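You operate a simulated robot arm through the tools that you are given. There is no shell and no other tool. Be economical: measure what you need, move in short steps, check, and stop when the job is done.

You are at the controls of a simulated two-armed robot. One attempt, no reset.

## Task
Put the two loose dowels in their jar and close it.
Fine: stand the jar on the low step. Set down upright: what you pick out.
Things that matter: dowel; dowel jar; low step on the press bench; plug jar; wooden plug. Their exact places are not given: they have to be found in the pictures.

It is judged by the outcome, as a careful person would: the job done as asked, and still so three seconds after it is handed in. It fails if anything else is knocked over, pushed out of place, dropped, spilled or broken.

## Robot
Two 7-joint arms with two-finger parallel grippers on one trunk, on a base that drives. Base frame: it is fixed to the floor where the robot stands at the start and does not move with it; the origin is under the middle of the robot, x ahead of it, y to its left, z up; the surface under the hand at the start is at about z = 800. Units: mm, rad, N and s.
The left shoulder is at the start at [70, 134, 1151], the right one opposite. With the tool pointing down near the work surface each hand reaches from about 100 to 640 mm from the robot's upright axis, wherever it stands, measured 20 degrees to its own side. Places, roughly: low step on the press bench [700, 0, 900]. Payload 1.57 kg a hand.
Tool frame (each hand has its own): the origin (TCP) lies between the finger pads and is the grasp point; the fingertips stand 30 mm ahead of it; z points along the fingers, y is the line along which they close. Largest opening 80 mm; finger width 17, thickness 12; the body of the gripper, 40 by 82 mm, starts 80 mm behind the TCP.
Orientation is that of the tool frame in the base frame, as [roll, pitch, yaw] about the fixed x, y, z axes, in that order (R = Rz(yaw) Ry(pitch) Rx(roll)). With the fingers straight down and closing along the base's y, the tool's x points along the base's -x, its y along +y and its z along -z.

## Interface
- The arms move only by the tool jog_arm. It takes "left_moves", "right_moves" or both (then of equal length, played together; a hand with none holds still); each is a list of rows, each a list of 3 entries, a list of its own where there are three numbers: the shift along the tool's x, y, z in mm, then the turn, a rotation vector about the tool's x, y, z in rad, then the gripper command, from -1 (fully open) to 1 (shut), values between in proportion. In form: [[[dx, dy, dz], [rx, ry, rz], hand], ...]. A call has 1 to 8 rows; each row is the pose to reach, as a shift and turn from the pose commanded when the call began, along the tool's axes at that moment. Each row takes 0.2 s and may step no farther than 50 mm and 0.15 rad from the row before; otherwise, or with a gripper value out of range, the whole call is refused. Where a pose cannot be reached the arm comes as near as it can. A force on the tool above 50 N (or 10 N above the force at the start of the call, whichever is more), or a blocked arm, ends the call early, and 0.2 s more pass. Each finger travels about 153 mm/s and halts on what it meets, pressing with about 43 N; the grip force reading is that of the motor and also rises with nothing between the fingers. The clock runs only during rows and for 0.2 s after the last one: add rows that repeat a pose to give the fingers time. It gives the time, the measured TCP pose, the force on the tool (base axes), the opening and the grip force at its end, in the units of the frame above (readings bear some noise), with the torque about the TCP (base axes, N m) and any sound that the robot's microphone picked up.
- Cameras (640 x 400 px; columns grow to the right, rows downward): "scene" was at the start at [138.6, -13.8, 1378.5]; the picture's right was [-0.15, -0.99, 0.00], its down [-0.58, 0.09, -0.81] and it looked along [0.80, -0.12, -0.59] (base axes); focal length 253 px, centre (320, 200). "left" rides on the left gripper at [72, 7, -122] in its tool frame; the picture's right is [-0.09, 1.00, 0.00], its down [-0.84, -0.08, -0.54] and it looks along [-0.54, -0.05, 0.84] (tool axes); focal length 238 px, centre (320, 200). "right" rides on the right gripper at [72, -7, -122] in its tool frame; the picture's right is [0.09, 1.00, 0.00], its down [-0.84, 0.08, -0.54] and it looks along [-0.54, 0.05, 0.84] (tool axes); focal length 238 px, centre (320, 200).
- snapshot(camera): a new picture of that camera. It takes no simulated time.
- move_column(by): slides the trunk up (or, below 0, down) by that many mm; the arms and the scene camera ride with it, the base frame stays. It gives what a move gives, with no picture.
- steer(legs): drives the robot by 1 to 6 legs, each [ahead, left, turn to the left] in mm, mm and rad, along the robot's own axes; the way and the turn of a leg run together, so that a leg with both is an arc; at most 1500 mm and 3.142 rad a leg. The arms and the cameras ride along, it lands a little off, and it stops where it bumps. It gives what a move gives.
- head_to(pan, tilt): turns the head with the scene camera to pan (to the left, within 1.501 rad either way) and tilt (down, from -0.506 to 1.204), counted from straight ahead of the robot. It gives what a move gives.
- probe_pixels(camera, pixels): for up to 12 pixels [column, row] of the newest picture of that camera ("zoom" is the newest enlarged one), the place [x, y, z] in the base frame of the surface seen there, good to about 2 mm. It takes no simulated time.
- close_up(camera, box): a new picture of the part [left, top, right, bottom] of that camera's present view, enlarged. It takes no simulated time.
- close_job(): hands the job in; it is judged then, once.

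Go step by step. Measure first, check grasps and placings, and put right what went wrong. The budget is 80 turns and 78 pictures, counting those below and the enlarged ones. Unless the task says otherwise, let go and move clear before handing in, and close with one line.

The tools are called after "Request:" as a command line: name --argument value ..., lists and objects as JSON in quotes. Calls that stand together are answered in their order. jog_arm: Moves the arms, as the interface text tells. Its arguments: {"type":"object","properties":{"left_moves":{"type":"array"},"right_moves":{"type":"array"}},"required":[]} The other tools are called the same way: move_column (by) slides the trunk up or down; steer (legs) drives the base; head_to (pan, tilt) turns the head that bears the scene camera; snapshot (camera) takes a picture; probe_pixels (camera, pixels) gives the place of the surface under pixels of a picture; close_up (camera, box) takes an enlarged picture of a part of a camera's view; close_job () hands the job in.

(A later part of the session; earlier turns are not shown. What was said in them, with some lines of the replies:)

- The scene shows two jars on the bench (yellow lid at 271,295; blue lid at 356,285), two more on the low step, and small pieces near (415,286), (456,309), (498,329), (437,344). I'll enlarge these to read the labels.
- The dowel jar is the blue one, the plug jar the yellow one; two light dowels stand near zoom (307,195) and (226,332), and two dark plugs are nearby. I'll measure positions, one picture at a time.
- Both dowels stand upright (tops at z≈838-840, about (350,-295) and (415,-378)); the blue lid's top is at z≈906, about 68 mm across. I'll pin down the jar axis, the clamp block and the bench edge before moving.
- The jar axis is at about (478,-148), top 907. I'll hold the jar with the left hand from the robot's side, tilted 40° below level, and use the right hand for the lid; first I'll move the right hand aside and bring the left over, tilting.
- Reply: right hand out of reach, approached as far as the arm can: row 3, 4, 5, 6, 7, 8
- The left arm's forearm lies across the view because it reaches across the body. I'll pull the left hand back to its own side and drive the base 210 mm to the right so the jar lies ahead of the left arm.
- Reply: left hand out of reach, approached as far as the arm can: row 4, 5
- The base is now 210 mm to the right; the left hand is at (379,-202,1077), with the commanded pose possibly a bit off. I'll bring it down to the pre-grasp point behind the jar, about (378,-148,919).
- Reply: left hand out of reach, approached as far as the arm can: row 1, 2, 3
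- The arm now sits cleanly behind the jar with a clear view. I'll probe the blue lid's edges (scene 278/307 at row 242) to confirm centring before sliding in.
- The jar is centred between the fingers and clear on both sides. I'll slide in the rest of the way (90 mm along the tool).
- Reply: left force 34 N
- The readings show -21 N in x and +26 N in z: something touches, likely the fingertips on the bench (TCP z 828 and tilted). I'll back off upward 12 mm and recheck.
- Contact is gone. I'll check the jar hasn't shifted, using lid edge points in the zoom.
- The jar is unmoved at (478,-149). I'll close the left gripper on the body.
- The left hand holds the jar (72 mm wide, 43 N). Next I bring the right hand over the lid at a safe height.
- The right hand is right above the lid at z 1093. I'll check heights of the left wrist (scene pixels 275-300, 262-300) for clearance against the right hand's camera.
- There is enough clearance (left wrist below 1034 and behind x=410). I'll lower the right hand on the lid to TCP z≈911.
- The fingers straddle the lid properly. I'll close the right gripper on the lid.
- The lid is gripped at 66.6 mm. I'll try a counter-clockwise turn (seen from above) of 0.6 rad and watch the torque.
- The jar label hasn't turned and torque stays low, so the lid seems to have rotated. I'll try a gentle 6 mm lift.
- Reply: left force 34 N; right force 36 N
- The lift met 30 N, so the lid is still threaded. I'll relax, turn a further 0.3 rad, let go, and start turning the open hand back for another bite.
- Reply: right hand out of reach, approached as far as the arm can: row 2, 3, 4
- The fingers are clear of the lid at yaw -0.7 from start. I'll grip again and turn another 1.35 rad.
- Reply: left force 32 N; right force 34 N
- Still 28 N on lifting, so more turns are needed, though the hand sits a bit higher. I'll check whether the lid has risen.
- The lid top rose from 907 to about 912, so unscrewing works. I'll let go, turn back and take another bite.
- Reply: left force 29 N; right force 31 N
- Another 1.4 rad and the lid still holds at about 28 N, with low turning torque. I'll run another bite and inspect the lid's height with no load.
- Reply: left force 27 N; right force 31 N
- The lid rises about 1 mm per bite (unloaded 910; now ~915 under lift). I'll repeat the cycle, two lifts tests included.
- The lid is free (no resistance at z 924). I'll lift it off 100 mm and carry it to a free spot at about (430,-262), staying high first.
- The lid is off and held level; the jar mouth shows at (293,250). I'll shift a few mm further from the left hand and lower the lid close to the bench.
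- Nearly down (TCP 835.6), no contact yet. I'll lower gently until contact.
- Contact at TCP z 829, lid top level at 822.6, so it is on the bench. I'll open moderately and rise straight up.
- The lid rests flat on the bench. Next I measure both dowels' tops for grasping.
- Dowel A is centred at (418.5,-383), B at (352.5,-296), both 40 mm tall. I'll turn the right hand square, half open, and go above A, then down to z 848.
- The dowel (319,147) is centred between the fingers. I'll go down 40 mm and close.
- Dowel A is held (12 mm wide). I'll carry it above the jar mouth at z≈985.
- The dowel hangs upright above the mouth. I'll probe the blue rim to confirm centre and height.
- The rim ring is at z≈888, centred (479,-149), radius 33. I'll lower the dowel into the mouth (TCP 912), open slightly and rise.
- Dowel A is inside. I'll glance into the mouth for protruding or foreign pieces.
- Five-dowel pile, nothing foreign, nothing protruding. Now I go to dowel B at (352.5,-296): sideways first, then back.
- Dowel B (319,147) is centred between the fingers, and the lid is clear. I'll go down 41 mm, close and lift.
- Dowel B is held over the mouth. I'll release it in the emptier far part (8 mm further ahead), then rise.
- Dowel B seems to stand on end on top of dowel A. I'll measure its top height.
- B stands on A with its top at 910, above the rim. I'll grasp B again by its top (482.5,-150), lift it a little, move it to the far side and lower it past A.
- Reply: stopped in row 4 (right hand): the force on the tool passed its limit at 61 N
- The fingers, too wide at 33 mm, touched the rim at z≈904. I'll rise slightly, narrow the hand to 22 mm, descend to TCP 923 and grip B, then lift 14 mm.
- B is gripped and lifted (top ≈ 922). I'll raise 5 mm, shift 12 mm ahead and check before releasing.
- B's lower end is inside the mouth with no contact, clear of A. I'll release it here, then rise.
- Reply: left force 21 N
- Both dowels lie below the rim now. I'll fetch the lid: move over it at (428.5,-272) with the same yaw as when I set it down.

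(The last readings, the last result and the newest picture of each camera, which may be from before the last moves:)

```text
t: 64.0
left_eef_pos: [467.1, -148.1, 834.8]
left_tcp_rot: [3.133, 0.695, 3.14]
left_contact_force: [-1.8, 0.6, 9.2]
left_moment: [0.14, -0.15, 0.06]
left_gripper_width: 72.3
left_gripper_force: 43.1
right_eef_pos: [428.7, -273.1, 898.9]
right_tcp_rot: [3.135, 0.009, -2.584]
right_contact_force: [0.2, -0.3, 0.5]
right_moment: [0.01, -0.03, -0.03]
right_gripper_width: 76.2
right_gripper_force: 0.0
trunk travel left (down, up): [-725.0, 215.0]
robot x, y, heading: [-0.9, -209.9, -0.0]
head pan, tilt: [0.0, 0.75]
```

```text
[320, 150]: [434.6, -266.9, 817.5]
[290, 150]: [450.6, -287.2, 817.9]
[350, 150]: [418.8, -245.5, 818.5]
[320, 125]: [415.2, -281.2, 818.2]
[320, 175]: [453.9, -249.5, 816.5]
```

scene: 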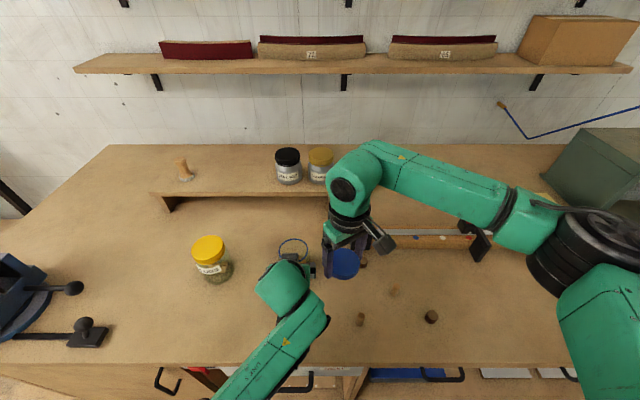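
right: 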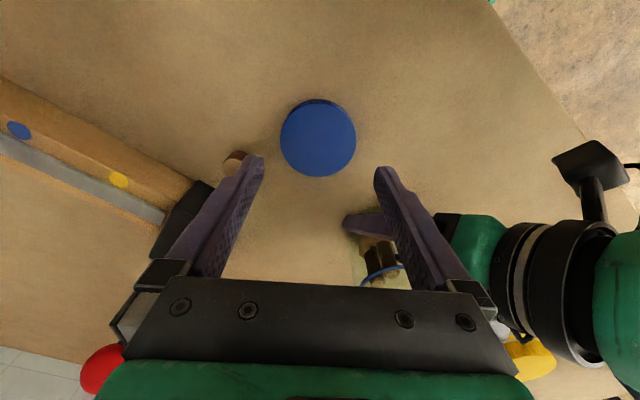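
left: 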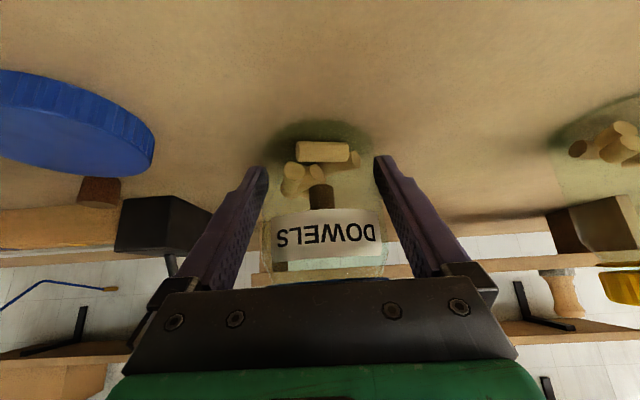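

The lid top is at 817.5 (lid 18 mm thick) and centred between the fingers. I'll correct the tiny tilt, descend to z 831, grip it and lift.

Request:
jog_arm --right_moves '[[[0, 0, 35], [0.0066, 0.009, 0], -0.9], [[0, 0, 60], [0.0066, 0.009, 0], -0.9], [[0, 0, 67.5], [0.0066, 0.009, 0], -0.9], [[0, 0, 67.5], [0.0066, 0.009, 0], 1], [[0, 0, 67.5], [0.0066, 0.009, 0], 1], [[0, 0, 67.5], [0.0066, 0.009, 0], 1], [[0, 0, 40], [0.0066, 0.009, 0], 1], [[0, 0, 0], [0.0066, 0.009, 0], 1]]'

Request:
snapshot --camera "right"

Request:
probe_pixels --camera "right" --pixels '[[320, 170], [290, 170], [350, 170], [320, 145], [320, 200], [320, 130], [320, 215]]'

```text
t: 65.8
left_eef_pos: [467.8, -148.6, 832.5]
left_tcp_rot: [3.133, 0.696, 3.14]
left_contact_force: [-2.5, 0.2, 3.1]
left_moment: [0.17, 0.01, 0.09]
left_gripper_width: 72.4
left_gripper_force: 42.9
right_eef_pos: [430.6, -271.1, 897.6]
right_tcp_rot: [-3.14, -0.002, -2.583]
right_contact_force: [-0.1, 0.5, 0.0]
right_moment: [0.04, 0.03, -0.03]
right_gripper_width: 65.7
right_gripper_force: 43.0
trunk travel left (down, up): [-725.0, 215.0]
robot x, y, heading: [-0.5, -209.1, 0.004]
head pan, tilt: [0.0, 0.75]
```

```text
17 pictures are left
```

right: 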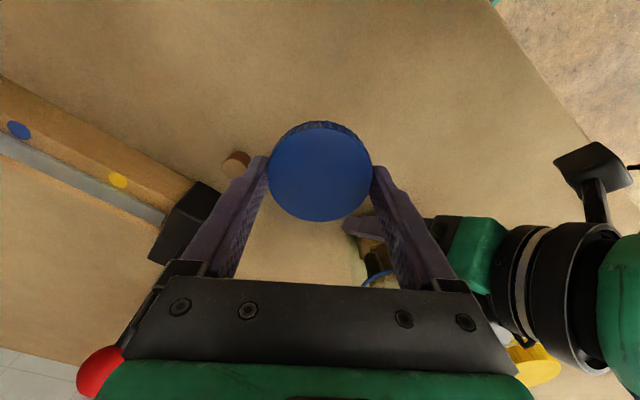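

```text
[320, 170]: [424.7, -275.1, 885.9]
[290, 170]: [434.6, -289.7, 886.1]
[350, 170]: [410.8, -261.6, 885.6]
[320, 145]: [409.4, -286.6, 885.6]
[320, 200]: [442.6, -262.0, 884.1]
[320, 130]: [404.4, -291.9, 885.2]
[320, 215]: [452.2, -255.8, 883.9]
```

The lid is held level. I'll lift it to z 1000, carry it above the jar mouth, and check alignment there.

Request:
jog_arm --right_moves '[[[0, 0, -50], [0, 0, 0], 1], [[0, 0, -100], [0, 0, 0], 1], [[-27, 20, -103], [0, 0, 0], 1], [[-54, 40, -103], [0, 0, 0], 1], [[-81, 60, -103], [0, 0, 0], 1], [[-108, 79.2, -103], [0, 0, 0], 1], [[-108, 79.2, -73], [0, 0, 0], 1], [[-108, 79.2, -73], [0, 0, 0], 1]]'

Request:
close_up --camera "scene" --box '[250, 195, 340, 275]'

```text
t: 67.6
left_eef_pos: [468.3, -147.7, 834.1]
left_tcp_rot: [3.136, 0.695, 3.139]
left_contact_force: [0.0, -0.4, 2.7]
left_moment: [0.12, -0.04, 0.01]
left_gripper_width: 72.2
left_gripper_force: 43.8
right_eef_pos: [480.7, -146.3, 971.0]
right_tcp_rot: [-3.141, -0.002, -2.583]
right_contact_force: [0.1, 0.8, 0.1]
right_moment: [-0.01, 0.01, 0.01]
right_gripper_width: 65.8
right_gripper_force: 43.5
trunk travel left (down, up): [-725.0, 215.0]
robot x, y, heading: [0.3, -209.7, 0.003]
head pan, tilt: [0.0, 0.75]
```

```text
5.00 times, centred on (295, 235) of scene
```

zoom: 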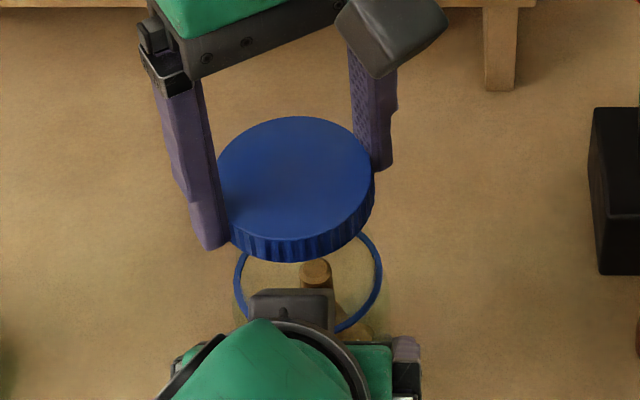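

The lid hovers over the ring. I'll probe lid and ring edges in this view for the relative offset.

Request:
probe_pixels --camera "zoom" --pixels '[[298, 120], [298, 233], [372, 172], [240, 140], [298, 175], [236, 280], [381, 278], [380, 260], [238, 262], [363, 315]]'

```text
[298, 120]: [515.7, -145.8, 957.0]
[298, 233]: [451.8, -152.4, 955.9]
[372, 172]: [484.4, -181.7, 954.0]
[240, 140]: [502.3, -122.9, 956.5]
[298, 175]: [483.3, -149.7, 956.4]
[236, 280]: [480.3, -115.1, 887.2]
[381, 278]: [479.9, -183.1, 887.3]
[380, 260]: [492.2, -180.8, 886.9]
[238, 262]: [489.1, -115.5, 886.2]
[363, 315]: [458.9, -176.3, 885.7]
```

The lid's centre is (483.5,-148.8) and the ring's is (479.7,-149), so I shift 3.8 mm back and lower to just above the thread start.

Request:
jog_arm --right_moves '[[[3.3, 1.9, 0], [0, 0, 0], 1], [[3.3, 1.9, 25], [0, 0, 0], 1], [[3.3, 1.9, 38], [0, 0, 0], 1], [[3.3, 1.9, 41], [0, 0, 0], 1], [[3.3, 1.9, 43], [0, 0, 0], 1], [[3.3, 1.9, 44], [0, 0, 0], 1]]'

Request:
close_up --camera "scene" --box '[250, 205, 340, 275]'

Request:
probe_pixels --camera "zoom" --pixels '[[320, 170], [320, 200], [350, 170], [290, 190], [330, 230]]'

```text
t: 69.0
left_eef_pos: [468.2, -149.6, 834.5]
left_tcp_rot: [3.132, 0.694, 3.138]
left_contact_force: [0.3, 4.8, -7.5]
left_moment: [0.1, -0.23, 0.15]
left_gripper_width: 72.1
left_gripper_force: 42.5
right_eef_pos: [476.3, -147.2, 928.1]
right_tcp_rot: [-3.138, 0.003, -2.582]
right_contact_force: [7.0, -5.5, 30.5]
right_moment: [-0.74, -0.83, -0.02]
right_gripper_width: 66.4
right_gripper_force: 42.5
trunk travel left (down, up): [-725.0, 215.0]
robot x, y, heading: [1.9, -211.8, -0.003]
head pan, tilt: [0.0, 0.75]
```

```text
5.71 times, centred on (295, 240) of scene
```

zoom: 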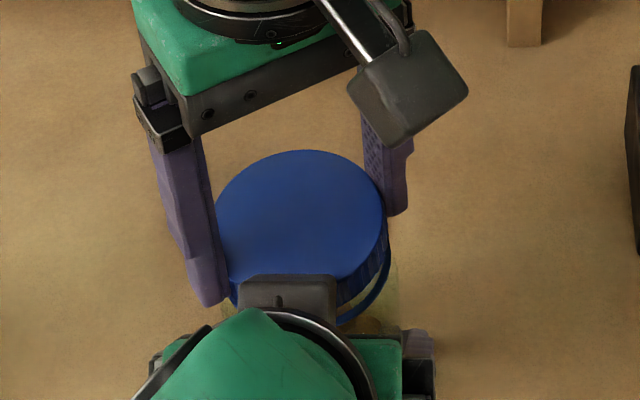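

```text
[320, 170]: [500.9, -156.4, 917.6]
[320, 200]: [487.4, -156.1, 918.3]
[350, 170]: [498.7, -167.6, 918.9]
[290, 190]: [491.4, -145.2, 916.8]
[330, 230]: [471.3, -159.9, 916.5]
```

Contact at lid top ≈917.5 with 30 N and some off-centre moment. I'll back off 3 mm and probe lid vs ring centring.

Request:
probe_pixels --camera "zoom" --pixels '[[303, 152], [385, 220], [384, 205], [225, 190], [250, 165], [388, 265], [389, 270], [380, 295], [350, 318]]'

Request:
jog_arm --right_moves '[[[0, 0, -4], [0, 0, 0], 1], [[0, 0, -4], [0, 0, 0], 1]]'

Request:
snapshot --camera "scene"

Request:
probe_pixels --camera "scene" --pixels '[[292, 229], [293, 251], [308, 240], [307, 236], [283, 233], [308, 247], [307, 251], [305, 254]]'

```text
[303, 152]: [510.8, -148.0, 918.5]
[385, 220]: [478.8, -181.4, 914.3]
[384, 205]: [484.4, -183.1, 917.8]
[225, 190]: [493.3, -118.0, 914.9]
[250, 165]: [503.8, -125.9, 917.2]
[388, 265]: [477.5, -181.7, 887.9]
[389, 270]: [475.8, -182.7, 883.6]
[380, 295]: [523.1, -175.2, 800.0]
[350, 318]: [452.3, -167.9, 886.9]
```

```text
t: 69.6
left_eef_pos: [468.8, -148.8, 833.4]
left_tcp_rot: [3.136, 0.698, 3.14]
left_contact_force: [-13.6, 3.2, 5.2]
left_moment: [-0.33, -0.96, -0.01]
left_gripper_width: 72.1
left_gripper_force: 42.6
right_eef_pos: [476.1, -149.3, 928.9]
right_tcp_rot: [-3.14, -0.007, -2.583]
right_contact_force: [14.2, -3.7, -6.0]
right_moment: [0.01, -0.28, 0.06]
right_gripper_width: 66.0
right_gripper_force: 42.7
trunk travel left (down, up): [-725.0, 215.0]
robot x, y, heading: [-3.6, -211.0, -0.002]
head pan, tilt: [0.0, 0.75]
```

```text
14 pictures are left
```

scene: 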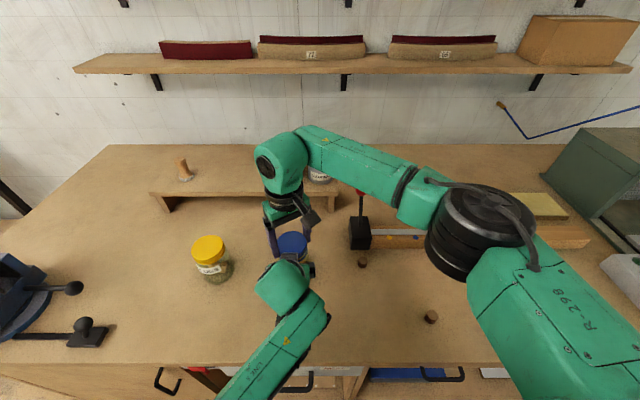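

```text
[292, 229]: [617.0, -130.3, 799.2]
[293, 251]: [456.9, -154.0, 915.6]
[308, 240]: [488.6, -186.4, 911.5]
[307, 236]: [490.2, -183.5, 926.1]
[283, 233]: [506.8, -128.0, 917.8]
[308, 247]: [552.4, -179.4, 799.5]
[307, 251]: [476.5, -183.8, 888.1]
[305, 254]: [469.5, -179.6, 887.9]
```

The lid is already around the neck, and the +14 N in x says it sits about 2 mm too far back. I'll shift 2 mm ahead, press lightly and turn clockwise 0.9 rad.

Request:
jog_arm --right_moves '[[[-1.7, -1.0, 0], [0, 0, 0], 1], [[-1.7, -1.0, 3], [0, 0, 0], 1], [[-1.7, -1.0, 3.5], [0, 0, 0.15], 1], [[-1.7, -1.0, 4], [0, 0, 0.3], 1], [[-1.7, -1.0, 4.5], [0, 0, 0.45], 1], [[-1.7, -1.0, 5], [0, 0, 0.6], 1], [[-1.7, -1.0, 5.5], [0, 0, 0.75], 1], [[-1.7, -1.0, 6], [0, 0, 0.9], 1]]'

```text
t: 71.4
left_eef_pos: [469.0, -148.2, 834.7]
left_tcp_rot: [3.136, 0.698, 3.141]
left_contact_force: [3.8, 1.9, 7.5]
left_moment: [0.11, 0.02, -0.05]
left_gripper_width: 72.1
left_gripper_force: 43.2
right_eef_pos: [478.3, -146.4, 925.5]
right_tcp_rot: [-3.138, -0.003, 2.798]
right_contact_force: [0.3, 0.2, -0.2]
right_moment: [0.02, -0.01, 0.02]
right_gripper_width: 65.9
right_gripper_force: 43.2
trunk travel left (down, up): [-725.0, 215.0]
robot x, y, heading: [3.7, -212.0, -0.003]
head pan, tilt: [0.0, 0.75]
```

Force went to zero with the lid at TCP 925.5, so it settled. I'll lower 2 mm and turn the rest of this bite (0.4 rad).

Request:
jog_arm --right_moves '[[[0, 0, 1], [0, 0, 0.1], 1], [[0, 0, 2], [0, 0, 0.2], 1], [[0, 0, 2.5], [0, 0, 0.3], 1], [[0, 0, 3], [0, 0, 0.4], 1], [[0, 0, 3], [0, 0, 0.4], 1]]'

Request:
close_up --camera "right" --box '[220, 80, 420, 240]'

Request:
probe_pixels --camera "zoom" --pixels '[[320, 250], [250, 300], [390, 300], [320, 350], [320, 300]]'

```text
t: 72.6
left_eef_pos: [467.4, -148.8, 834.1]
left_tcp_rot: [3.138, 0.694, 3.14]
left_contact_force: [-4.0, -2.9, 10.1]
left_moment: [-0.45, -0.09, -0.05]
left_gripper_width: 72.5
left_gripper_force: 42.9
right_eef_pos: [480.0, -146.1, 922.6]
right_tcp_rot: [3.139, 0.0, 2.399]
right_contact_force: [7.2, 7.2, -1.7]
right_moment: [1.29, -0.86, 0.03]
right_gripper_width: 66.0
right_gripper_force: 43.4
trunk travel left (down, up): [-725.0, 215.0]
robot x, y, heading: [-1.0, -214.1, 0.001]
head pan, tilt: [0.0, 0.75]
```

```text
2.50 times, centred on (320, 160) of right
```

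zoom: 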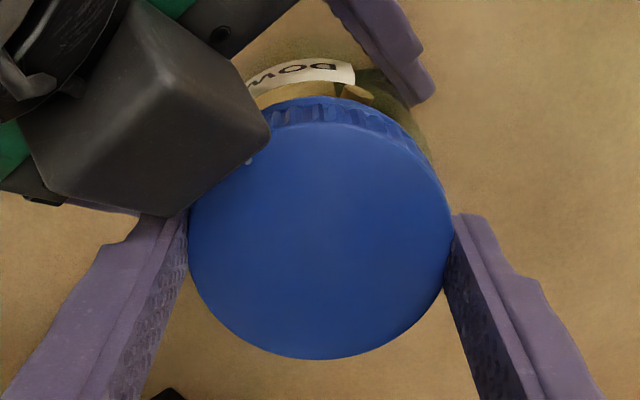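

```text
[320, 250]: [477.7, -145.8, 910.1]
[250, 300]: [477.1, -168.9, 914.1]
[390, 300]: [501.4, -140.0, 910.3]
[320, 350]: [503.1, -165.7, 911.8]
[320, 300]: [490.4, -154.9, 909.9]
```

The lid top is at about 911 and lateral forces show it is constrained on the neck. I'll take a further clockwise bite: release, turn back 1.3 rad, grip, and turn 1.3 rad.

Request:
jog_arm --right_moves '[[[0, 0, 0], [0, 0, 0], -0.9], [[0, 0, 0], [0, 0, 0], -0.9], [[0, 0, 0], [0, 0, -0.15], -0.9], [[0, 0, 0], [0, 0, -0.3], -0.9], [[0, 0, 0], [0, 0, -0.45], -0.9], [[0, 0, 0], [0, 0, -0.6], -0.9], [[0, 0, 0], [0, 0, -0.75], -0.9], [[0, 0, 0], [0, 0, -0.9], -0.9]]'

Request:
jog_arm --right_moves '[[[0, 0, 0], [0, 0, -0.15], -0.9], [[0, 0, 0], [0, 0, -0.3], -0.9], [[0, 0, 0], [0, 0, -0.4], -0.9], [[0, 0, 0], [0, 0, -0.4], 1], [[0, 0, 0], [0, 0, -0.4], 1], [[0, 0, 0], [0, 0, -0.4], 1], [[0, 0, 0], [0, 0, -0.25], 1], [[0, 0, 0], [0, 0, -0.1], 1]]'

Request:
jog_arm --right_moves '[[[0, 0, 0], [0, 0, 0.15], 1], [[0, 0, 0], [0, 0, 0.3], 1], [[0, 0, 0.5], [0, 0, 0.45], 1], [[0, 0, 0.5], [0, 0, 0.6], 1], [[0, 0, 1], [0, 0, 0.75], 1], [[0, 0, 1], [0, 0, 0.9], 1], [[0, 0, 1], [0, 0, 1.0], 1]]'

Request:
jog_arm --right_moves '[[[0, 0, -2], [0, 0, 0], 1], [[0, 0, -4], [0, 0, 0], 1]]'

```text
t: 74.4
left_eef_pos: [467.6, -147.7, 833.8]
left_tcp_rot: [3.135, 0.696, 3.141]
left_contact_force: [-1.9, -1.8, 1.4]
left_moment: [0.05, -0.02, -0.01]
left_gripper_width: 72.3
left_gripper_force: 43.0
right_eef_pos: [477.8, -147.0, 922.0]
right_tcp_rot: [-3.139, -0.003, -2.979]
right_contact_force: [-0.7, -0.1, -0.5]
right_moment: [-0.01, -0.01, 0.01]
right_gripper_width: 76.1
right_gripper_force: 0.1
trunk travel left (down, up): [-725.0, 215.0]
robot x, y, heading: [-1.2, -206.7, -0.002]
head pan, tilt: [0.0, 0.75]
```

```text
t: 76.2
left_eef_pos: [468.4, -147.6, 833.3]
left_tcp_rot: [3.135, 0.694, 3.141]
left_contact_force: [-2.6, 3.4, 0.4]
left_moment: [0.03, 0.06, 0.08]
left_gripper_width: 72.4
left_gripper_force: 42.7
right_eef_pos: [478.0, -147.2, 921.1]
right_tcp_rot: [-3.139, 0.0, -2.885]
right_contact_force: [2.3, -3.2, -0.5]
right_moment: [-0.24, -0.24, 0.02]
right_gripper_width: 66.1
right_gripper_force: 43.1
trunk travel left (down, up): [-725.0, 215.0]
robot x, y, heading: [-0.8, -213.1, 0.0]
head pan, tilt: [0.0, 0.75]
```

```text
t: 77.8
left_eef_pos: [468.2, -148.9, 834.2]
left_tcp_rot: [3.139, 0.693, 3.14]
left_contact_force: [-9.1, -6.2, 0.1]
left_moment: [0.56, -0.49, -0.06]
left_gripper_width: 72.0
left_gripper_force: 43.0
right_eef_pos: [479.2, -146.3, 920.5]
right_tcp_rot: [-3.14, 0.001, 2.399]
right_contact_force: [8.9, 7.6, -1.0]
right_moment: [0.2, -0.33, 0.03]
right_gripper_width: 66.0
right_gripper_force: 43.2
trunk travel left (down, up): [-725.0, 215.0]
robot x, y, heading: [1.8, -212.4, -0.004]
head pan, tilt: [0.0, 0.75]
```

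```text
t: 78.4
left_eef_pos: [469.8, -149.1, 835.3]
left_tcp_rot: [3.139, 0.7, 3.141]
left_contact_force: [-14.2, -10.0, 16.3]
left_moment: [0.12, -0.48, -0.1]
left_gripper_width: 72.2
left_gripper_force: 42.8
right_eef_pos: [479.3, -147.6, 923.4]
right_tcp_rot: [-3.141, -0.001, 2.401]
right_contact_force: [13.5, 9.5, -18.8]
right_moment: [0.85, -0.84, 0.07]
right_gripper_width: 65.7
right_gripper_force: 42.7
trunk travel left (down, up): [-725.0, 215.0]
robot x, y, heading: [3.5, -211.5, 0.003]
head pan, tilt: [0.0, 0.75]
```

The lid is threaded (it resists lifting at 19 N). I'll run two more clockwise bites and watch the torque about z for tightening.

Request:
jog_arm --right_moves '[[[0, 0, 4], [0, 0, 0], 1], [[0, 0, 4], [0, 0, 0], -0.9], [[0, 0, 4], [0, 0, 0], -0.9], [[0, 0, 4], [0, 0, -0.15], -0.9], [[0, 0, 4], [0, 0, -0.3], -0.9], [[0, 0, 4], [0, 0, -0.45], -0.9], [[0, 0, 4], [0, 0, -0.6], -0.9], [[0, 0, 4], [0, 0, -0.75], -0.9]]'

Request:
jog_arm --right_moves '[[[0, 0, 0], [0, 0, -0.15], -0.9], [[0, 0, 0], [0, 0, -0.3], -0.9], [[0, 0, 0], [0, 0, -0.45], -0.9], [[0, 0, 0], [0, 0, -0.55], -0.9], [[0, 0, 0], [0, 0, -0.55], 1], [[0, 0, 0], [0, 0, -0.55], 1], [[0, 0, 0], [0, 0, -0.55], 1], [[0, 0, 0], [0, 0, -0.4], 1]]'

Request:
jog_arm --right_moves '[[[0, 0, 0], [0, 0, 0.15], 1], [[0, 0, 0], [0, 0, 0.3], 1], [[0, 0, 0.5], [0, 0, 0.45], 1], [[0, 0, 0.5], [0, 0, 0.6], 1], [[0, 0, 1], [0, 0, 0.75], 1], [[0, 0, 1], [0, 0, 0.9], 1], [[0, 0, 1], [0, 0, 1.05], 1], [[0, 0, 1], [0, 0, 1.15], 1]]'

Request:
jog_arm --right_moves '[[[0, 0, 0], [0, 0, 0], -0.9], [[0, 0, 0], [0, 0, 0], -0.9], [[0, 0, 0], [0, 0, -0.15], -0.9], [[0, 0, 0], [0, 0, -0.3], -0.9], [[0, 0, 0], [0, 0, -0.45], -0.9], [[0, 0, 0], [0, 0, -0.6], -0.9], [[0, 0, 0], [0, 0, -0.75], -0.9], [[0, 0, 0], [0, 0, -0.9], -0.9]]'

Request:
jog_arm --right_moves '[[[0, 0, 0], [0, 0, -0.15], -0.9], [[0, 0, 0], [0, 0, -0.3], -0.9], [[0, 0, 0], [0, 0, -0.4], -0.9], [[0, 0, 0], [0, 0, -0.4], 1], [[0, 0, 0], [0, 0, -0.4], 1], [[0, 0, 0], [0, 0, -0.4], 1], [[0, 0, 0], [0, 0, -0.25], 1], [[0, 0, 0], [0, 0, -0.1], 1]]'

Request:
jog_arm --right_moves '[[[0, 0, 0], [0, 0, 0.15], 1], [[0, 0, 0], [0, 0, 0.3], 1], [[0, 0, 0.5], [0, 0, 0.45], 1], [[0, 0, 0.5], [0, 0, 0.6], 1], [[0, 0, 1], [0, 0, 0.75], 1], [[0, 0, 1], [0, 0, 0.9], 1], [[0, 0, 1], [0, 0, 1.0], 1]]'

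Request:
close_up --camera "right" --box '[220, 80, 420, 240]'

Request:
probe_pixels --camera "zoom" --pixels '[[320, 250], [260, 300], [390, 300], [320, 340], [320, 300]]'

```text
t: 80.2
left_eef_pos: [468.0, -147.4, 833.6]
left_tcp_rot: [3.134, 0.695, 3.14]
left_contact_force: [0.0, 0.1, -1.9]
left_moment: [-0.02, 0.01, 0.04]
left_gripper_width: 72.4
left_gripper_force: 42.6
right_eef_pos: [479.3, -147.9, 919.8]
right_tcp_rot: [-3.139, -0.002, -3.13]
right_contact_force: [-0.8, -0.2, 0.6]
right_moment: [0.02, 0.05, 0.0]
right_gripper_width: 75.7
right_gripper_force: 0.1
trunk travel left (down, up): [-725.0, 215.0]
robot x, y, heading: [1.6, -213.0, 0.003]
head pan, tilt: [0.0, 0.75]
```

```text
t: 82.0
left_eef_pos: [470.2, -147.7, 833.6]
left_tcp_rot: [3.134, 0.695, 3.14]
left_contact_force: [-4.7, 8.6, 0.2]
left_moment: [-0.46, -0.25, 0.06]
left_gripper_width: 72.2
left_gripper_force: 43.2
right_eef_pos: [478.7, -148.2, 920.3]
right_tcp_rot: [-3.137, -0.003, -2.735]
right_contact_force: [4.4, -8.0, -2.0]
right_moment: [-0.23, -0.22, 0.05]
right_gripper_width: 65.8
right_gripper_force: 42.7
trunk travel left (down, up): [-725.0, 215.0]
robot x, y, heading: [1.0, -209.7, -0.0]
head pan, tilt: [0.0, 0.75]
```

```text
t: 83.8
left_eef_pos: [469.7, -148.6, 833.4]
left_tcp_rot: [3.136, 0.694, 3.14]
left_contact_force: [-6.9, 4.1, -2.7]
left_moment: [-0.24, -0.39, 0.06]
left_gripper_width: 71.7
left_gripper_force: 43.2
right_eef_pos: [477.9, -146.7, 919.3]
right_tcp_rot: [-3.141, 0.0, 2.398]
right_contact_force: [7.6, -4.6, 0.0]
right_moment: [-0.09, -0.24, 0.02]
right_gripper_width: 65.4
right_gripper_force: 43.1
trunk travel left (down, up): [-725.0, 215.0]
robot x, y, heading: [0.1, -210.1, -0.003]
head pan, tilt: [0.0, 0.75]
```

```text
t: 85.6
left_eef_pos: [469.6, -147.9, 832.4]
left_tcp_rot: [3.133, 0.695, 3.139]
left_contact_force: [0.0, -0.1, -2.9]
left_moment: [-0.01, 0.06, 0.0]
left_gripper_width: 71.9
left_gripper_force: 43.1
right_eef_pos: [478.2, -147.0, 919.7]
right_tcp_rot: [-3.14, -0.003, -2.98]
right_contact_force: [-0.3, -0.2, 0.1]
right_moment: [-0.02, 0.0, 0.0]
right_gripper_width: 76.2
right_gripper_force: 0.1
trunk travel left (down, up): [-725.0, 215.0]
robot x, y, heading: [0.8, -212.1, -0.001]
head pan, tilt: [0.0, 0.75]
```

```text
t: 87.4
left_eef_pos: [468.9, -148.2, 832.6]
left_tcp_rot: [3.134, 0.695, 3.141]
left_contact_force: [-5.2, 5.4, -1.1]
left_moment: [-0.38, -0.23, 0.02]
left_gripper_width: 71.8
left_gripper_force: 42.8
right_eef_pos: [479.0, -148.6, 918.9]
right_tcp_rot: [-3.139, -0.001, -2.884]
right_contact_force: [5.3, -4.8, -1.7]
right_moment: [-0.1, -0.17, 0.01]
right_gripper_width: 65.3
right_gripper_force: 43.1
trunk travel left (down, up): [-725.0, 215.0]
robot x, y, heading: [1.3, -207.4, 0.003]
head pan, tilt: [0.0, 0.75]
```

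```text
t: 89.0
left_eef_pos: [469.0, -148.7, 832.5]
left_tcp_rot: [3.134, 0.694, 3.142]
left_contact_force: [-7.9, 6.4, -0.7]
left_moment: [-0.59, -0.27, 0.08]
left_gripper_width: 71.7
left_gripper_force: 43.1
right_eef_pos: [478.6, -147.0, 918.7]
right_tcp_rot: [-3.138, 0.001, 2.397]
right_contact_force: [8.0, -6.4, -0.6]
right_moment: [0.12, -0.39, -0.02]
right_gripper_width: 65.6
right_gripper_force: 43.0
trunk travel left (down, up): [-725.0, 215.0]
robot x, y, heading: [4.1, -212.8, 0.002]
head pan, tilt: [0.0, 0.75]
```

```text
2.50 times, centred on (320, 160) of right
```

zoom: 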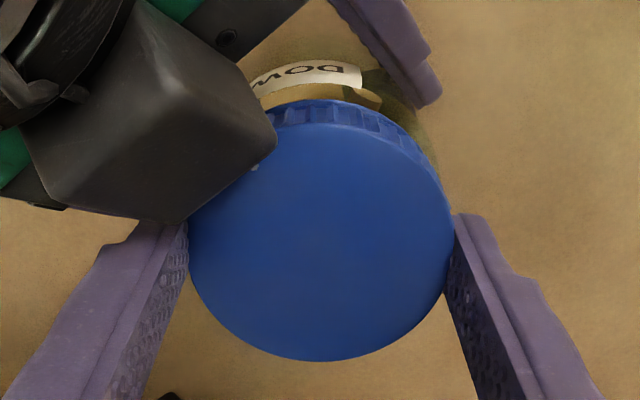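

```text
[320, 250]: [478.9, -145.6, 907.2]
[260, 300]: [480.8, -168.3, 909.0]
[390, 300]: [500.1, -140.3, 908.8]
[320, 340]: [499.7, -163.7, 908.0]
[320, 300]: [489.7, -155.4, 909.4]
```

The lid top is down to about 908.3 (originally 907) and torque stays low. Two more bites should seat it.

Request:
jog_arm --right_moves '[[[0, 0, 0], [0, 0, 0], -0.9], [[0, 0, 0], [0, 0, 0], -0.9], [[0, 0, 0], [0, 0, -0.15], -0.9], [[0, 0, 0], [0, 0, -0.3], -0.9], [[0, 0, 0], [0, 0, -0.45], -0.9], [[0, 0, 0], [0, 0, -0.6], -0.9], [[0, 0, 0], [0, 0, -0.75], -0.9], [[0, 0, 0], [0, 0, -0.9], -0.9]]'

Request:
jog_arm --right_moves '[[[0, 0, 0], [0, 0, -0.15], -0.9], [[0, 0, 0], [0, 0, -0.3], -0.9], [[0, 0, 0], [0, 0, -0.4], -0.9], [[0, 0, 0], [0, 0, -0.4], 1], [[0, 0, 0], [0, 0, -0.4], 1], [[0, 0, 0], [0, 0, -0.4], 1], [[0, 0, 0], [0, 0, -0.25], 1], [[0, 0, 0], [0, 0, -0.1], 1]]'

Request:
jog_arm --right_moves '[[[0, 0, 0], [0, 0, 0.15], 1], [[0, 0, 0], [0, 0, 0.3], 1], [[0, 0, 0.5], [0, 0, 0.45], 1], [[0, 0, 0.5], [0, 0, 0.6], 1], [[0, 0, 1], [0, 0, 0.75], 1], [[0, 0, 1], [0, 0, 0.9], 1], [[0, 0, 1], [0, 0, 1.0], 1]]'

Request:
jog_arm --right_moves '[[[0, 0, 0], [0, 0, 0], -0.9], [[0, 0, 0], [0, 0, 0], -0.9], [[0, 0, 0], [0, 0, -0.15], -0.9], [[0, 0, 0], [0, 0, -0.3], -0.9], [[0, 0, 0], [0, 0, -0.45], -0.9], [[0, 0, 0], [0, 0, -0.6], -0.9], [[0, 0, 0], [0, 0, -0.75], -0.9], [[0, 0, 0], [0, 0, -0.9], -0.9]]'

Request:
jog_arm --right_moves '[[[0, 0, 0], [0, 0, -0.15], -0.9], [[0, 0, 0], [0, 0, -0.3], -0.9], [[0, 0, 0], [0, 0, -0.4], -0.9], [[0, 0, 0], [0, 0, -0.4], 1], [[0, 0, 0], [0, 0, -0.4], 1], [[0, 0, 0], [0, 0, -0.4], 1], [[0, 0, 0], [0, 0, -0.25], 1], [[0, 0, 0], [0, 0, -0.1], 1]]'

Request:
jog_arm --right_moves '[[[0, 0, 0], [0, 0, 0.15], 1], [[0, 0, 0], [0, 0, 0.3], 1], [[0, 0, 0], [0, 0, 0.45], 1], [[0, 0, 0], [0, 0, 0.6], 1], [[0, 0, 0], [0, 0, 0.75], 1], [[0, 0, 0], [0, 0, 0.9], 1], [[0, 0, 0], [0, 0, 1.0], 1]]'

Request:
close_up --camera "right" --box '[220, 80, 420, 240]'

Request:
probe_pixels --camera "zoom" --pixels '[[320, 250], [260, 300], [390, 300], [320, 340], [320, 300]]'

```text
t: 90.8
left_eef_pos: [468.7, -147.5, 833.3]
left_tcp_rot: [3.133, 0.696, 3.14]
left_contact_force: [0.0, -0.2, -1.8]
left_moment: [-0.03, 0.02, -0.02]
left_gripper_width: 71.9
left_gripper_force: 43.3
right_eef_pos: [479.3, -147.2, 918.5]
right_tcp_rot: [-3.14, -0.004, -2.978]
right_contact_force: [-0.1, -0.4, 0.8]
right_moment: [0.01, 0.0, 0.06]
right_gripper_width: 75.9
right_gripper_force: 0.1
trunk travel left (down, up): [-725.0, 215.0]
robot x, y, heading: [1.8, -210.6, 0.001]
head pan, tilt: [0.0, 0.75]
```

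```text
t: 92.6
left_eef_pos: [468.0, -147.3, 832.2]
left_tcp_rot: [3.133, 0.695, 3.138]
left_contact_force: [-3.9, 6.1, -1.8]
left_moment: [-0.55, -0.11, 0.03]
left_gripper_width: 71.4
left_gripper_force: 42.9
right_eef_pos: [478.7, -147.8, 918.6]
right_tcp_rot: [-3.14, -0.003, -2.886]
right_contact_force: [3.2, -6.2, -0.9]
right_moment: [-0.01, -0.15, 0.0]
right_gripper_width: 65.4
right_gripper_force: 42.8
trunk travel left (down, up): [-725.0, 215.0]
robot x, y, heading: [-2.2, -213.4, 0.0]
head pan, tilt: [0.0, 0.75]
```

```text
t: 94.2
left_eef_pos: [468.3, -147.3, 832.0]
left_tcp_rot: [3.135, 0.697, 3.14]
left_contact_force: [6.7, 11.1, -2.0]
left_moment: [-0.96, 0.63, -1.54]
left_gripper_width: 72.9
left_gripper_force: 42.9
right_eef_pos: [478.4, -145.9, 918.8]
right_tcp_rot: [-3.139, -0.001, 2.401]
right_contact_force: [-7.4, -10.8, 1.9]
right_moment: [0.05, 0.01, 1.63]
right_gripper_width: 65.1
right_gripper_force: 42.9
trunk travel left (down, up): [-725.0, 215.0]
robot x, y, heading: [-3.1, -212.7, -0.003]
head pan, tilt: [0.0, 0.75]
```

```text
t: 96.0
left_eef_pos: [469.6, -148.4, 833.9]
left_tcp_rot: [3.136, 0.694, 3.141]
left_contact_force: [0.2, -1.2, 0.5]
left_moment: [-0.05, 0.09, 0.01]
left_gripper_width: 72.7
left_gripper_force: 42.7
right_eef_pos: [478.7, -147.3, 917.3]
right_tcp_rot: [-3.14, -0.001, -2.979]
right_contact_force: [-0.9, -0.7, -1.3]
right_moment: [0.01, -0.03, -0.01]
right_gripper_width: 76.2
right_gripper_force: 0.2
trunk travel left (down, up): [-725.0, 215.0]
robot x, y, heading: [-1.1, -213.0, 0.003]
head pan, tilt: [0.0, 0.75]
```

```text
t: 97.8
left_eef_pos: [469.0, -148.3, 833.9]
left_tcp_rot: [3.133, 0.695, 3.138]
left_contact_force: [-6.2, 7.4, 0.4]
left_moment: [-0.47, -0.14, -1.41]
left_gripper_width: 70.4
left_gripper_force: 43.4
right_eef_pos: [479.1, -147.4, 917.3]
right_tcp_rot: [-3.14, -0.003, -2.882]
right_contact_force: [5.3, -8.6, 0.6]
right_moment: [-0.19, -0.26, 1.54]
right_gripper_width: 65.8
right_gripper_force: 43.0
trunk travel left (down, up): [-725.0, 215.0]
robot x, y, heading: [2.2, -211.1, -0.004]
head pan, tilt: [0.0, 0.75]
```

```text
t: 99.4
left_eef_pos: [468.5, -145.3, 832.9]
left_tcp_rot: [3.13, 0.696, 3.142]
left_contact_force: [15.9, 33.6, -10.7]
left_moment: [-1.33, 0.56, -0.98]
left_gripper_width: 73.5
left_gripper_force: 42.8
right_eef_pos: [475.0, -149.6, 917.1]
right_tcp_rot: [-3.127, -0.001, 2.399]
right_contact_force: [-15.6, -35.0, 17.1]
right_moment: [-1.4, 0.97, 1.35]
right_gripper_width: 64.2
right_gripper_force: 43.4
trunk travel left (down, up): [-725.0, 215.0]
robot x, y, heading: [-3.6, -212.5, -0.003]
head pan, tilt: [0.0, 0.75]
```

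```text
2.50 times, centred on (320, 160) of right
```

zoom: 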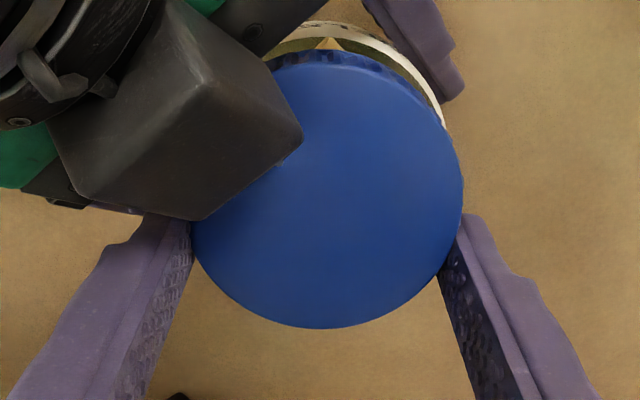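

```text
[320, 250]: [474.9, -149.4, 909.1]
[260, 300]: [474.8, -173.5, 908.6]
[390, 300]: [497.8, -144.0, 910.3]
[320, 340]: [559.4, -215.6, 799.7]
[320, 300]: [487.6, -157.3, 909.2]
```

The torque reached 1.5 N m, so the lid is tight; the jar slipped slightly in the left grip. I'll release the lid, rise clear, and inspect.

Request:
jog_arm --right_moves '[[[0, 0, 0], [0, 0, 0], -1], [[0, 0, 0], [0, 0, 0], -1], [[0, 0, 0], [0, 0, 0], -1], [[0, 0, -40], [0, 0, 0], -1], [[0, 0, -85], [0, 0, 0], -1], [[0, 0, -130], [0, 0, 0], -1]]'

Request:
snapshot --camera "left"

Request:
close_up --camera "scene" --box '[250, 215, 340, 285]'

Request:
probe_pixels --camera "zoom" --pixels '[[302, 155], [302, 190], [302, 225], [230, 190], [375, 190], [260, 200], [345, 200], [390, 205], [215, 205]]'

```text
t: 100.8
left_eef_pos: [468.2, -148.0, 834.0]
left_tcp_rot: [3.136, 0.695, 3.138]
left_contact_force: [-0.2, 0.8, -1.9]
left_moment: [0.02, 0.0, -0.04]
left_gripper_width: 72.9
left_gripper_force: 42.7
right_eef_pos: [479.6, -147.2, 1048.7]
right_tcp_rot: [-3.14, 0.001, 2.4]
right_contact_force: [-0.2, 0.3, 0.1]
right_moment: [0.0, 0.0, 0.01]
right_gripper_width: 80.2
right_gripper_force: 0.1
trunk travel left (down, up): [-725.0, 215.0]
robot x, y, heading: [1.6, -212.4, -0.0]
head pan, tilt: [0.0, 0.75]
```

```text
10 pictures are left
```

left: 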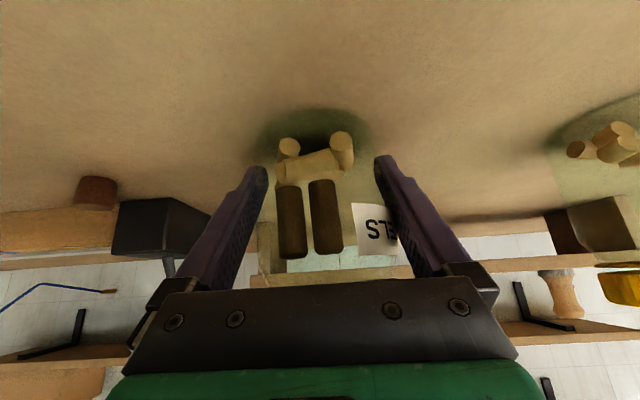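

```text
5.71 times, centred on (295, 250) of scene
```

zoom: 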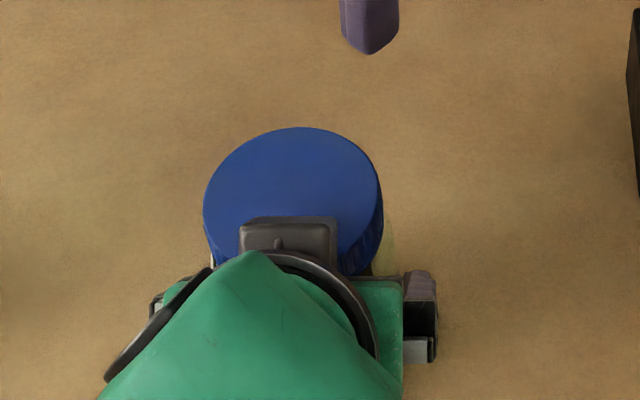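

```text
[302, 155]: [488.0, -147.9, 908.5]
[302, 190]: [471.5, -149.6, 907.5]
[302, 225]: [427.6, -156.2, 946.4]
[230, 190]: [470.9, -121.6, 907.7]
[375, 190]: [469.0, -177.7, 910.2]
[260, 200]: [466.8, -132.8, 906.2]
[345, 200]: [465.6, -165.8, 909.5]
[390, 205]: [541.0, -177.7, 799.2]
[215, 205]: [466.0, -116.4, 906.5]
```

The lid is on and the two dowels stand inside (left view). The jar turned in the grip and the lid seems tilted ~3° (906.5 → 910 along y), so I'll open the left hand to let it settle flat on the bench.

Request:
jog_arm --left_moves '[[[0, 0, 0], [0, 0, 0], 0.05], [[0, 0, 0], [0, 0, 0], -0.9], [[0, 0, 0], [0, 0, 0], -1], [[0, 0, 0], [0, 0, 0], -1]]'

Request:
close_up --camera "scene" --box '[250, 215, 340, 285]'

Request:
probe_pixels --camera "zoom" --pixels '[[295, 135], [302, 155], [302, 190], [230, 190], [370, 190], [260, 200], [345, 200], [215, 205], [378, 195]]'

```text
t: 101.8
left_eef_pos: [469.1, -148.4, 833.5]
left_tcp_rot: [3.134, 0.693, 3.141]
left_contact_force: [-0.1, -0.1, -0.4]
left_moment: [0.0, 0.02, 0.0]
left_gripper_width: 80.2
left_gripper_force: 0.0
right_eef_pos: [479.4, -148.0, 1047.3]
right_tcp_rot: [-3.137, -0.001, 2.399]
right_contact_force: [-0.3, -0.5, -0.4]
right_moment: [0.01, 0.01, -0.03]
right_gripper_width: 79.8
right_gripper_force: 0.1
trunk travel left (down, up): [-725.0, 215.0]
robot x, y, heading: [-2.5, -208.8, -0.001]
head pan, tilt: [0.0, 0.75]
```

```text
5.71 times, centred on (295, 250) of scene
```

zoom: 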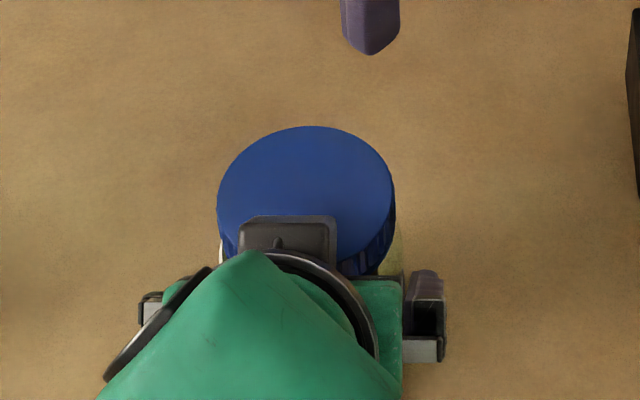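

```text
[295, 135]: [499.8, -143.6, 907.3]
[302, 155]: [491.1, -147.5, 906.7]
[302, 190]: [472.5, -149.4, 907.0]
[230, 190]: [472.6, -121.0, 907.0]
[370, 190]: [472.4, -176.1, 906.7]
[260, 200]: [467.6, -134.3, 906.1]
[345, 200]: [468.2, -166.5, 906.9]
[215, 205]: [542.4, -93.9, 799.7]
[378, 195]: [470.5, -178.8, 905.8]
```

The jar settled flat with its lid at 906.8 all round, the same height as when it was closed at the start. Next I grip it again to put it on the low step, and at the same time move the right hand out of the way.

Request:
jog_arm --left_moves '[[[0, 0, 0], [0, 0, 0], 0], [[0, 0, 0], [0, 0, 0], 1], [[0, 0, 0], [0, 0, 0], 1], [[0, 0, 0], [0, 0, 0], 1], [[0, 0, 0], [0, 0, 0], 1], [[0, 0, 0], [0, 0, 0], 1]]' --right_moves '[[[-20.7, -37.5, 0], [0, 0, -0.12], -1], [[-41.5, -75, 0], [0, 0, -0.24], -1], [[-62, -112.4, 0], [0, 0, -0.36], -1], [[-83, -150, 0], [0, 0, -0.48], -1], [[-104, -187, 0], [0, 0, -0.6], -1], [[-124.5, -224.8, 0], [0, 0, -0.72], -1]]'

Request:
snapshot --camera "scene"

Request:
probe_pixels --camera "scene" --pixels '[[240, 180], [240, 172], [240, 166], [240, 160], [240, 190], [280, 196], [287, 155], [185, 178], [265, 180], [220, 180]]'

```text
t: 103.2
left_eef_pos: [468.6, -149.0, 834.2]
left_tcp_rot: [3.133, 0.695, 3.138]
left_contact_force: [-1.7, -0.6, 0.9]
left_moment: [-0.08, -0.03, 0.0]
left_gripper_width: 72.0
left_gripper_force: 43.3
right_eef_pos: [417.6, -399.3, 1048.9]
right_tcp_rot: [-3.14, -0.002, 3.122]
right_contact_force: [-0.1, 0.0, -0.9]
right_moment: [0.02, 0.0, 0.0]
right_gripper_width: 80.3
right_gripper_force: 0.1
trunk travel left (down, up): [-725.0, 215.0]
robot x, y, heading: [4.1, -209.9, 0.0]
head pan, tilt: [0.0, 0.75]
```

```text
7 pictures are left
```

scene: 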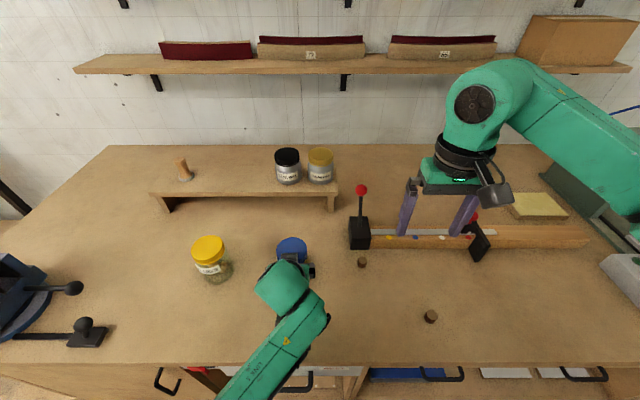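

```text
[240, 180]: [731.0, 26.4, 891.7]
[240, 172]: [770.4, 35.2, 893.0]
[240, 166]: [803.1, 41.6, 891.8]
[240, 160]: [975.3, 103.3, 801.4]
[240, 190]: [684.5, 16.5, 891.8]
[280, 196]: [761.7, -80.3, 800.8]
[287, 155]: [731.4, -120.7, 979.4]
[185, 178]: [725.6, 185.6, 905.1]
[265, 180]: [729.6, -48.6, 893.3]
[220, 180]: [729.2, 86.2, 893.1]
```

The jar is re-gripped (72 mm), and the step spans x≈680-805 at z≈892, free around y≈35. I'll lift the jar 130 mm straight up first.

Request:
jog_arm --left_moves '[[[-15, 0, -12.5], [0, 0, 0], 1], [[-46, 0, -38.4], [0, 0, 0], 1], [[-75, 0, -62.4], [0, 0, 0], 1], [[-99.8, 0, -83.2], [0, 0, 0], 1], [[-99.8, 0, -83.2], [0, 0, 0], 1]]'

Request:
snapshot --camera "right"

```text
t: 104.4
left_eef_pos: [492.8, -149.1, 961.4]
left_tcp_rot: [3.135, 0.694, 3.14]
left_contact_force: [-0.7, -0.4, -2.1]
left_moment: [-0.01, 0.0, -0.03]
left_gripper_width: 71.8
left_gripper_force: 42.6
right_eef_pos: [418.1, -396.9, 1048.7]
right_tcp_rot: [-3.14, -0.004, 3.12]
right_contact_force: [-0.2, -0.6, 0.8]
right_moment: [-0.01, 0.06, 0.0]
right_gripper_width: 80.1
right_gripper_force: 0.1
trunk travel left (down, up): [-725.0, 215.0]
robot x, y, heading: [4.5, -210.1, 0.0]
head pan, tilt: [0.0, 0.75]
```

```text
6 pictures are left
```

right: 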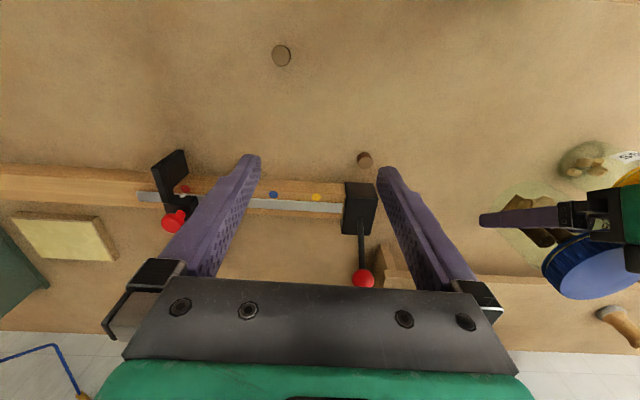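

The jar is lifted securely (TCP now (493,-149,961)). I'll carry it diagonally to above the step at (738,35).

Request:
jog_arm --left_moves '[[[-22.4, 26, 26.9], [0, 0, 0], 1], [[-44.8, 52.5, 53.7], [0, 0, 0], 1], [[-67, 79, 80.6], [0, 0, 0], 1], [[-89.7, 105, 107.4], [0, 0, 0], 1], [[-112, 131, 134.3], [0, 0, 0], 1], [[-134.6, 158, 161], [0, 0, 0], 1], [[-157, 184, 188], [0, 0, 0], 1], [[-157, 184, 188], [0, 0, 0], 1]]'

Request:
snapshot --camera "scene"

```text
t: 106.2
left_eef_pos: [732.8, 33.7, 926.8]
left_tcp_rot: [3.132, 0.713, 3.137]
left_contact_force: [4.7, -1.2, 21.2]
left_moment: [-0.17, 0.41, 0.05]
left_gripper_width: 71.8
left_gripper_force: 43.3
right_eef_pos: [415.8, -398.7, 1048.9]
right_tcp_rot: [3.141, 0.003, 3.12]
right_contact_force: [-0.4, -0.2, 1.1]
right_moment: [0.01, 0.02, -0.05]
right_gripper_width: 80.0
right_gripper_force: 0.1
trunk travel left (down, up): [-725.0, 215.0]
robot x, y, heading: [-3.8, -215.0, -0.004]
head pan, tilt: [0.0, 0.75]
```

```text
5 pictures are left
```

scene: 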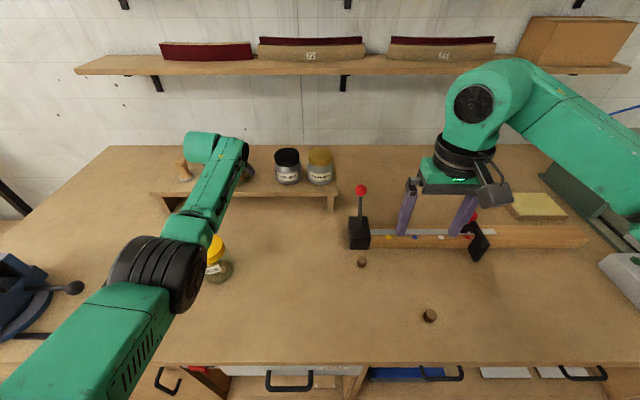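

My tilt convention was off (the tool is 40° from vertical), so it came down gently: the jar already stands on the step at about (733,34) with 21 N load. I'll relieve 2 mm and open slowly.

Request:
jog_arm --left_moves '[[[-1, 0, -1.2], [0, 0, 0], 1], [[-1.3, 0, -1.5], [0, 0, 0], 1], [[-1.3, 0, -1.5], [0, 0, 0], 0], [[-1.3, 0, -1.5], [0, 0, 0], -1], [[-1.3, 0, -1.5], [0, 0, 0], -1]]'

Request:
snapshot --camera "left"

```text
t: 107.4
left_eef_pos: [730.5, 36.7, 922.3]
left_tcp_rot: [3.134, 0.695, 3.141]
left_contact_force: [-3.1, 0.4, 9.9]
left_moment: [-0.38, 0.0, 0.0]
left_gripper_width: 79.5
left_gripper_force: 0.1
right_eef_pos: [415.9, -396.7, 1049.6]
right_tcp_rot: [-3.139, -0.001, 3.12]
right_contact_force: [0.0, 0.1, 0.2]
right_moment: [0.01, 0.0, 0.01]
right_gripper_width: 79.9
right_gripper_force: 0.0
trunk travel left (down, up): [-725.0, 215.0]
robot x, y, heading: [3.7, -211.7, -0.003]
head pan, tilt: [0.0, 0.75]
```

```text
4 pictures are left
```

left: 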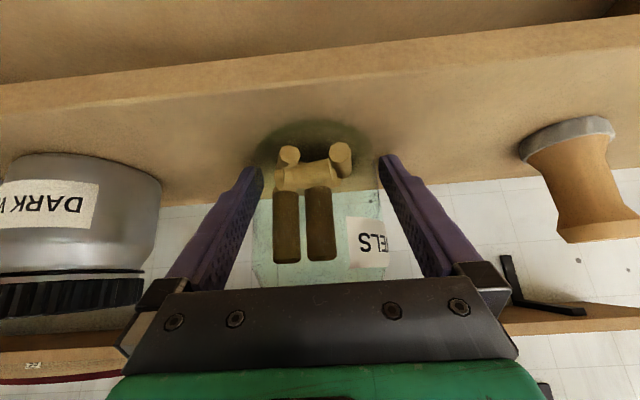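

The jar stands upright on the step, free between the open fingers; the fingertips rest lightly on the step. I'll lift 3 mm and retract along the fingers.

Request:
jog_arm --left_moves '[[[-2, 0, -3], [0, 0, 0], -1], [[-2, 0, -20], [0, 0, 0], -1], [[-2, 0, -50], [0, 0, 0], -1], [[-2, 0, -90], [0, 0, 0], -1], [[-2, 0, -130], [0, 0, 0], -1], [[-2, 0, -170], [0, 0, 0], -1], [[-2, 0, -200], [0, 0, 0], -1]]'

Request:
snapshot --camera "scene"

```text
t: 109.0
left_eef_pos: [605.2, 34.5, 1075.2]
left_tcp_rot: [3.135, 0.695, 3.14]
left_contact_force: [0.4, 0.3, 0.0]
left_moment: [0.03, 0.01, 0.0]
left_gripper_width: 79.9
left_gripper_force: 0.1
right_eef_pos: [415.7, -397.7, 1048.4]
right_tcp_rot: [3.141, 0.0, 3.121]
right_contact_force: [-0.8, -0.2, 0.4]
right_moment: [0.0, -0.02, 0.0]
right_gripper_width: 80.0
right_gripper_force: 0.0
trunk travel left (down, up): [-725.0, 215.0]
robot x, y, heading: [-4.4, -216.1, 0.0]
head pan, tilt: [0.0, 0.75]
```

```text
3 pictures are left
```

scene: 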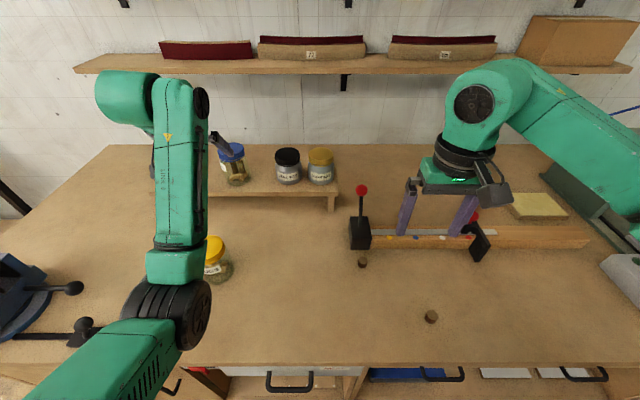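

The jar stands on the step and both hands are clear. I'll take a last close look and check that lid level and the yellow jar are right.

Request:
probe_pixels --camera "scene" --pixels '[[232, 150], [224, 151], [241, 152], [233, 156], [233, 181], [216, 243], [362, 259], [431, 313]]'

Request:
close_up --camera "scene" --box '[150, 130, 350, 290]'

```text
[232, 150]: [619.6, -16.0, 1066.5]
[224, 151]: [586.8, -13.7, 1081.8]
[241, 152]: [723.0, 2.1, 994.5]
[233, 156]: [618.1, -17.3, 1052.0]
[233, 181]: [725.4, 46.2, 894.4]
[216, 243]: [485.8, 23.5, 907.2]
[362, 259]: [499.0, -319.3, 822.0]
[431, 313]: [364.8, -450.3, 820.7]
```

```text
2.50 times, centred on (250, 210) of scene
```

zoom: 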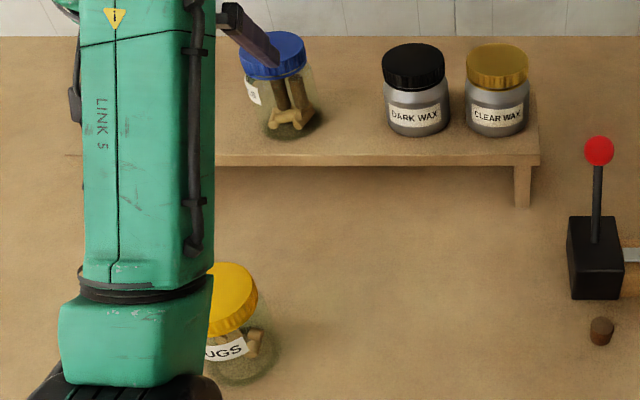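

The blue-lidded jar stands upright and closed on the step with both dowels in it. The yellow jar, the wax jars and the loose plugs are where they were, and both hands are empty and clear, so I'm handing in.

Request:
close_job

```text
The job is handed in.
```

Both loose dowels are in the dowel jar, its lid is screwed tight, and the jar stands upright on the low step; the job is handed in.
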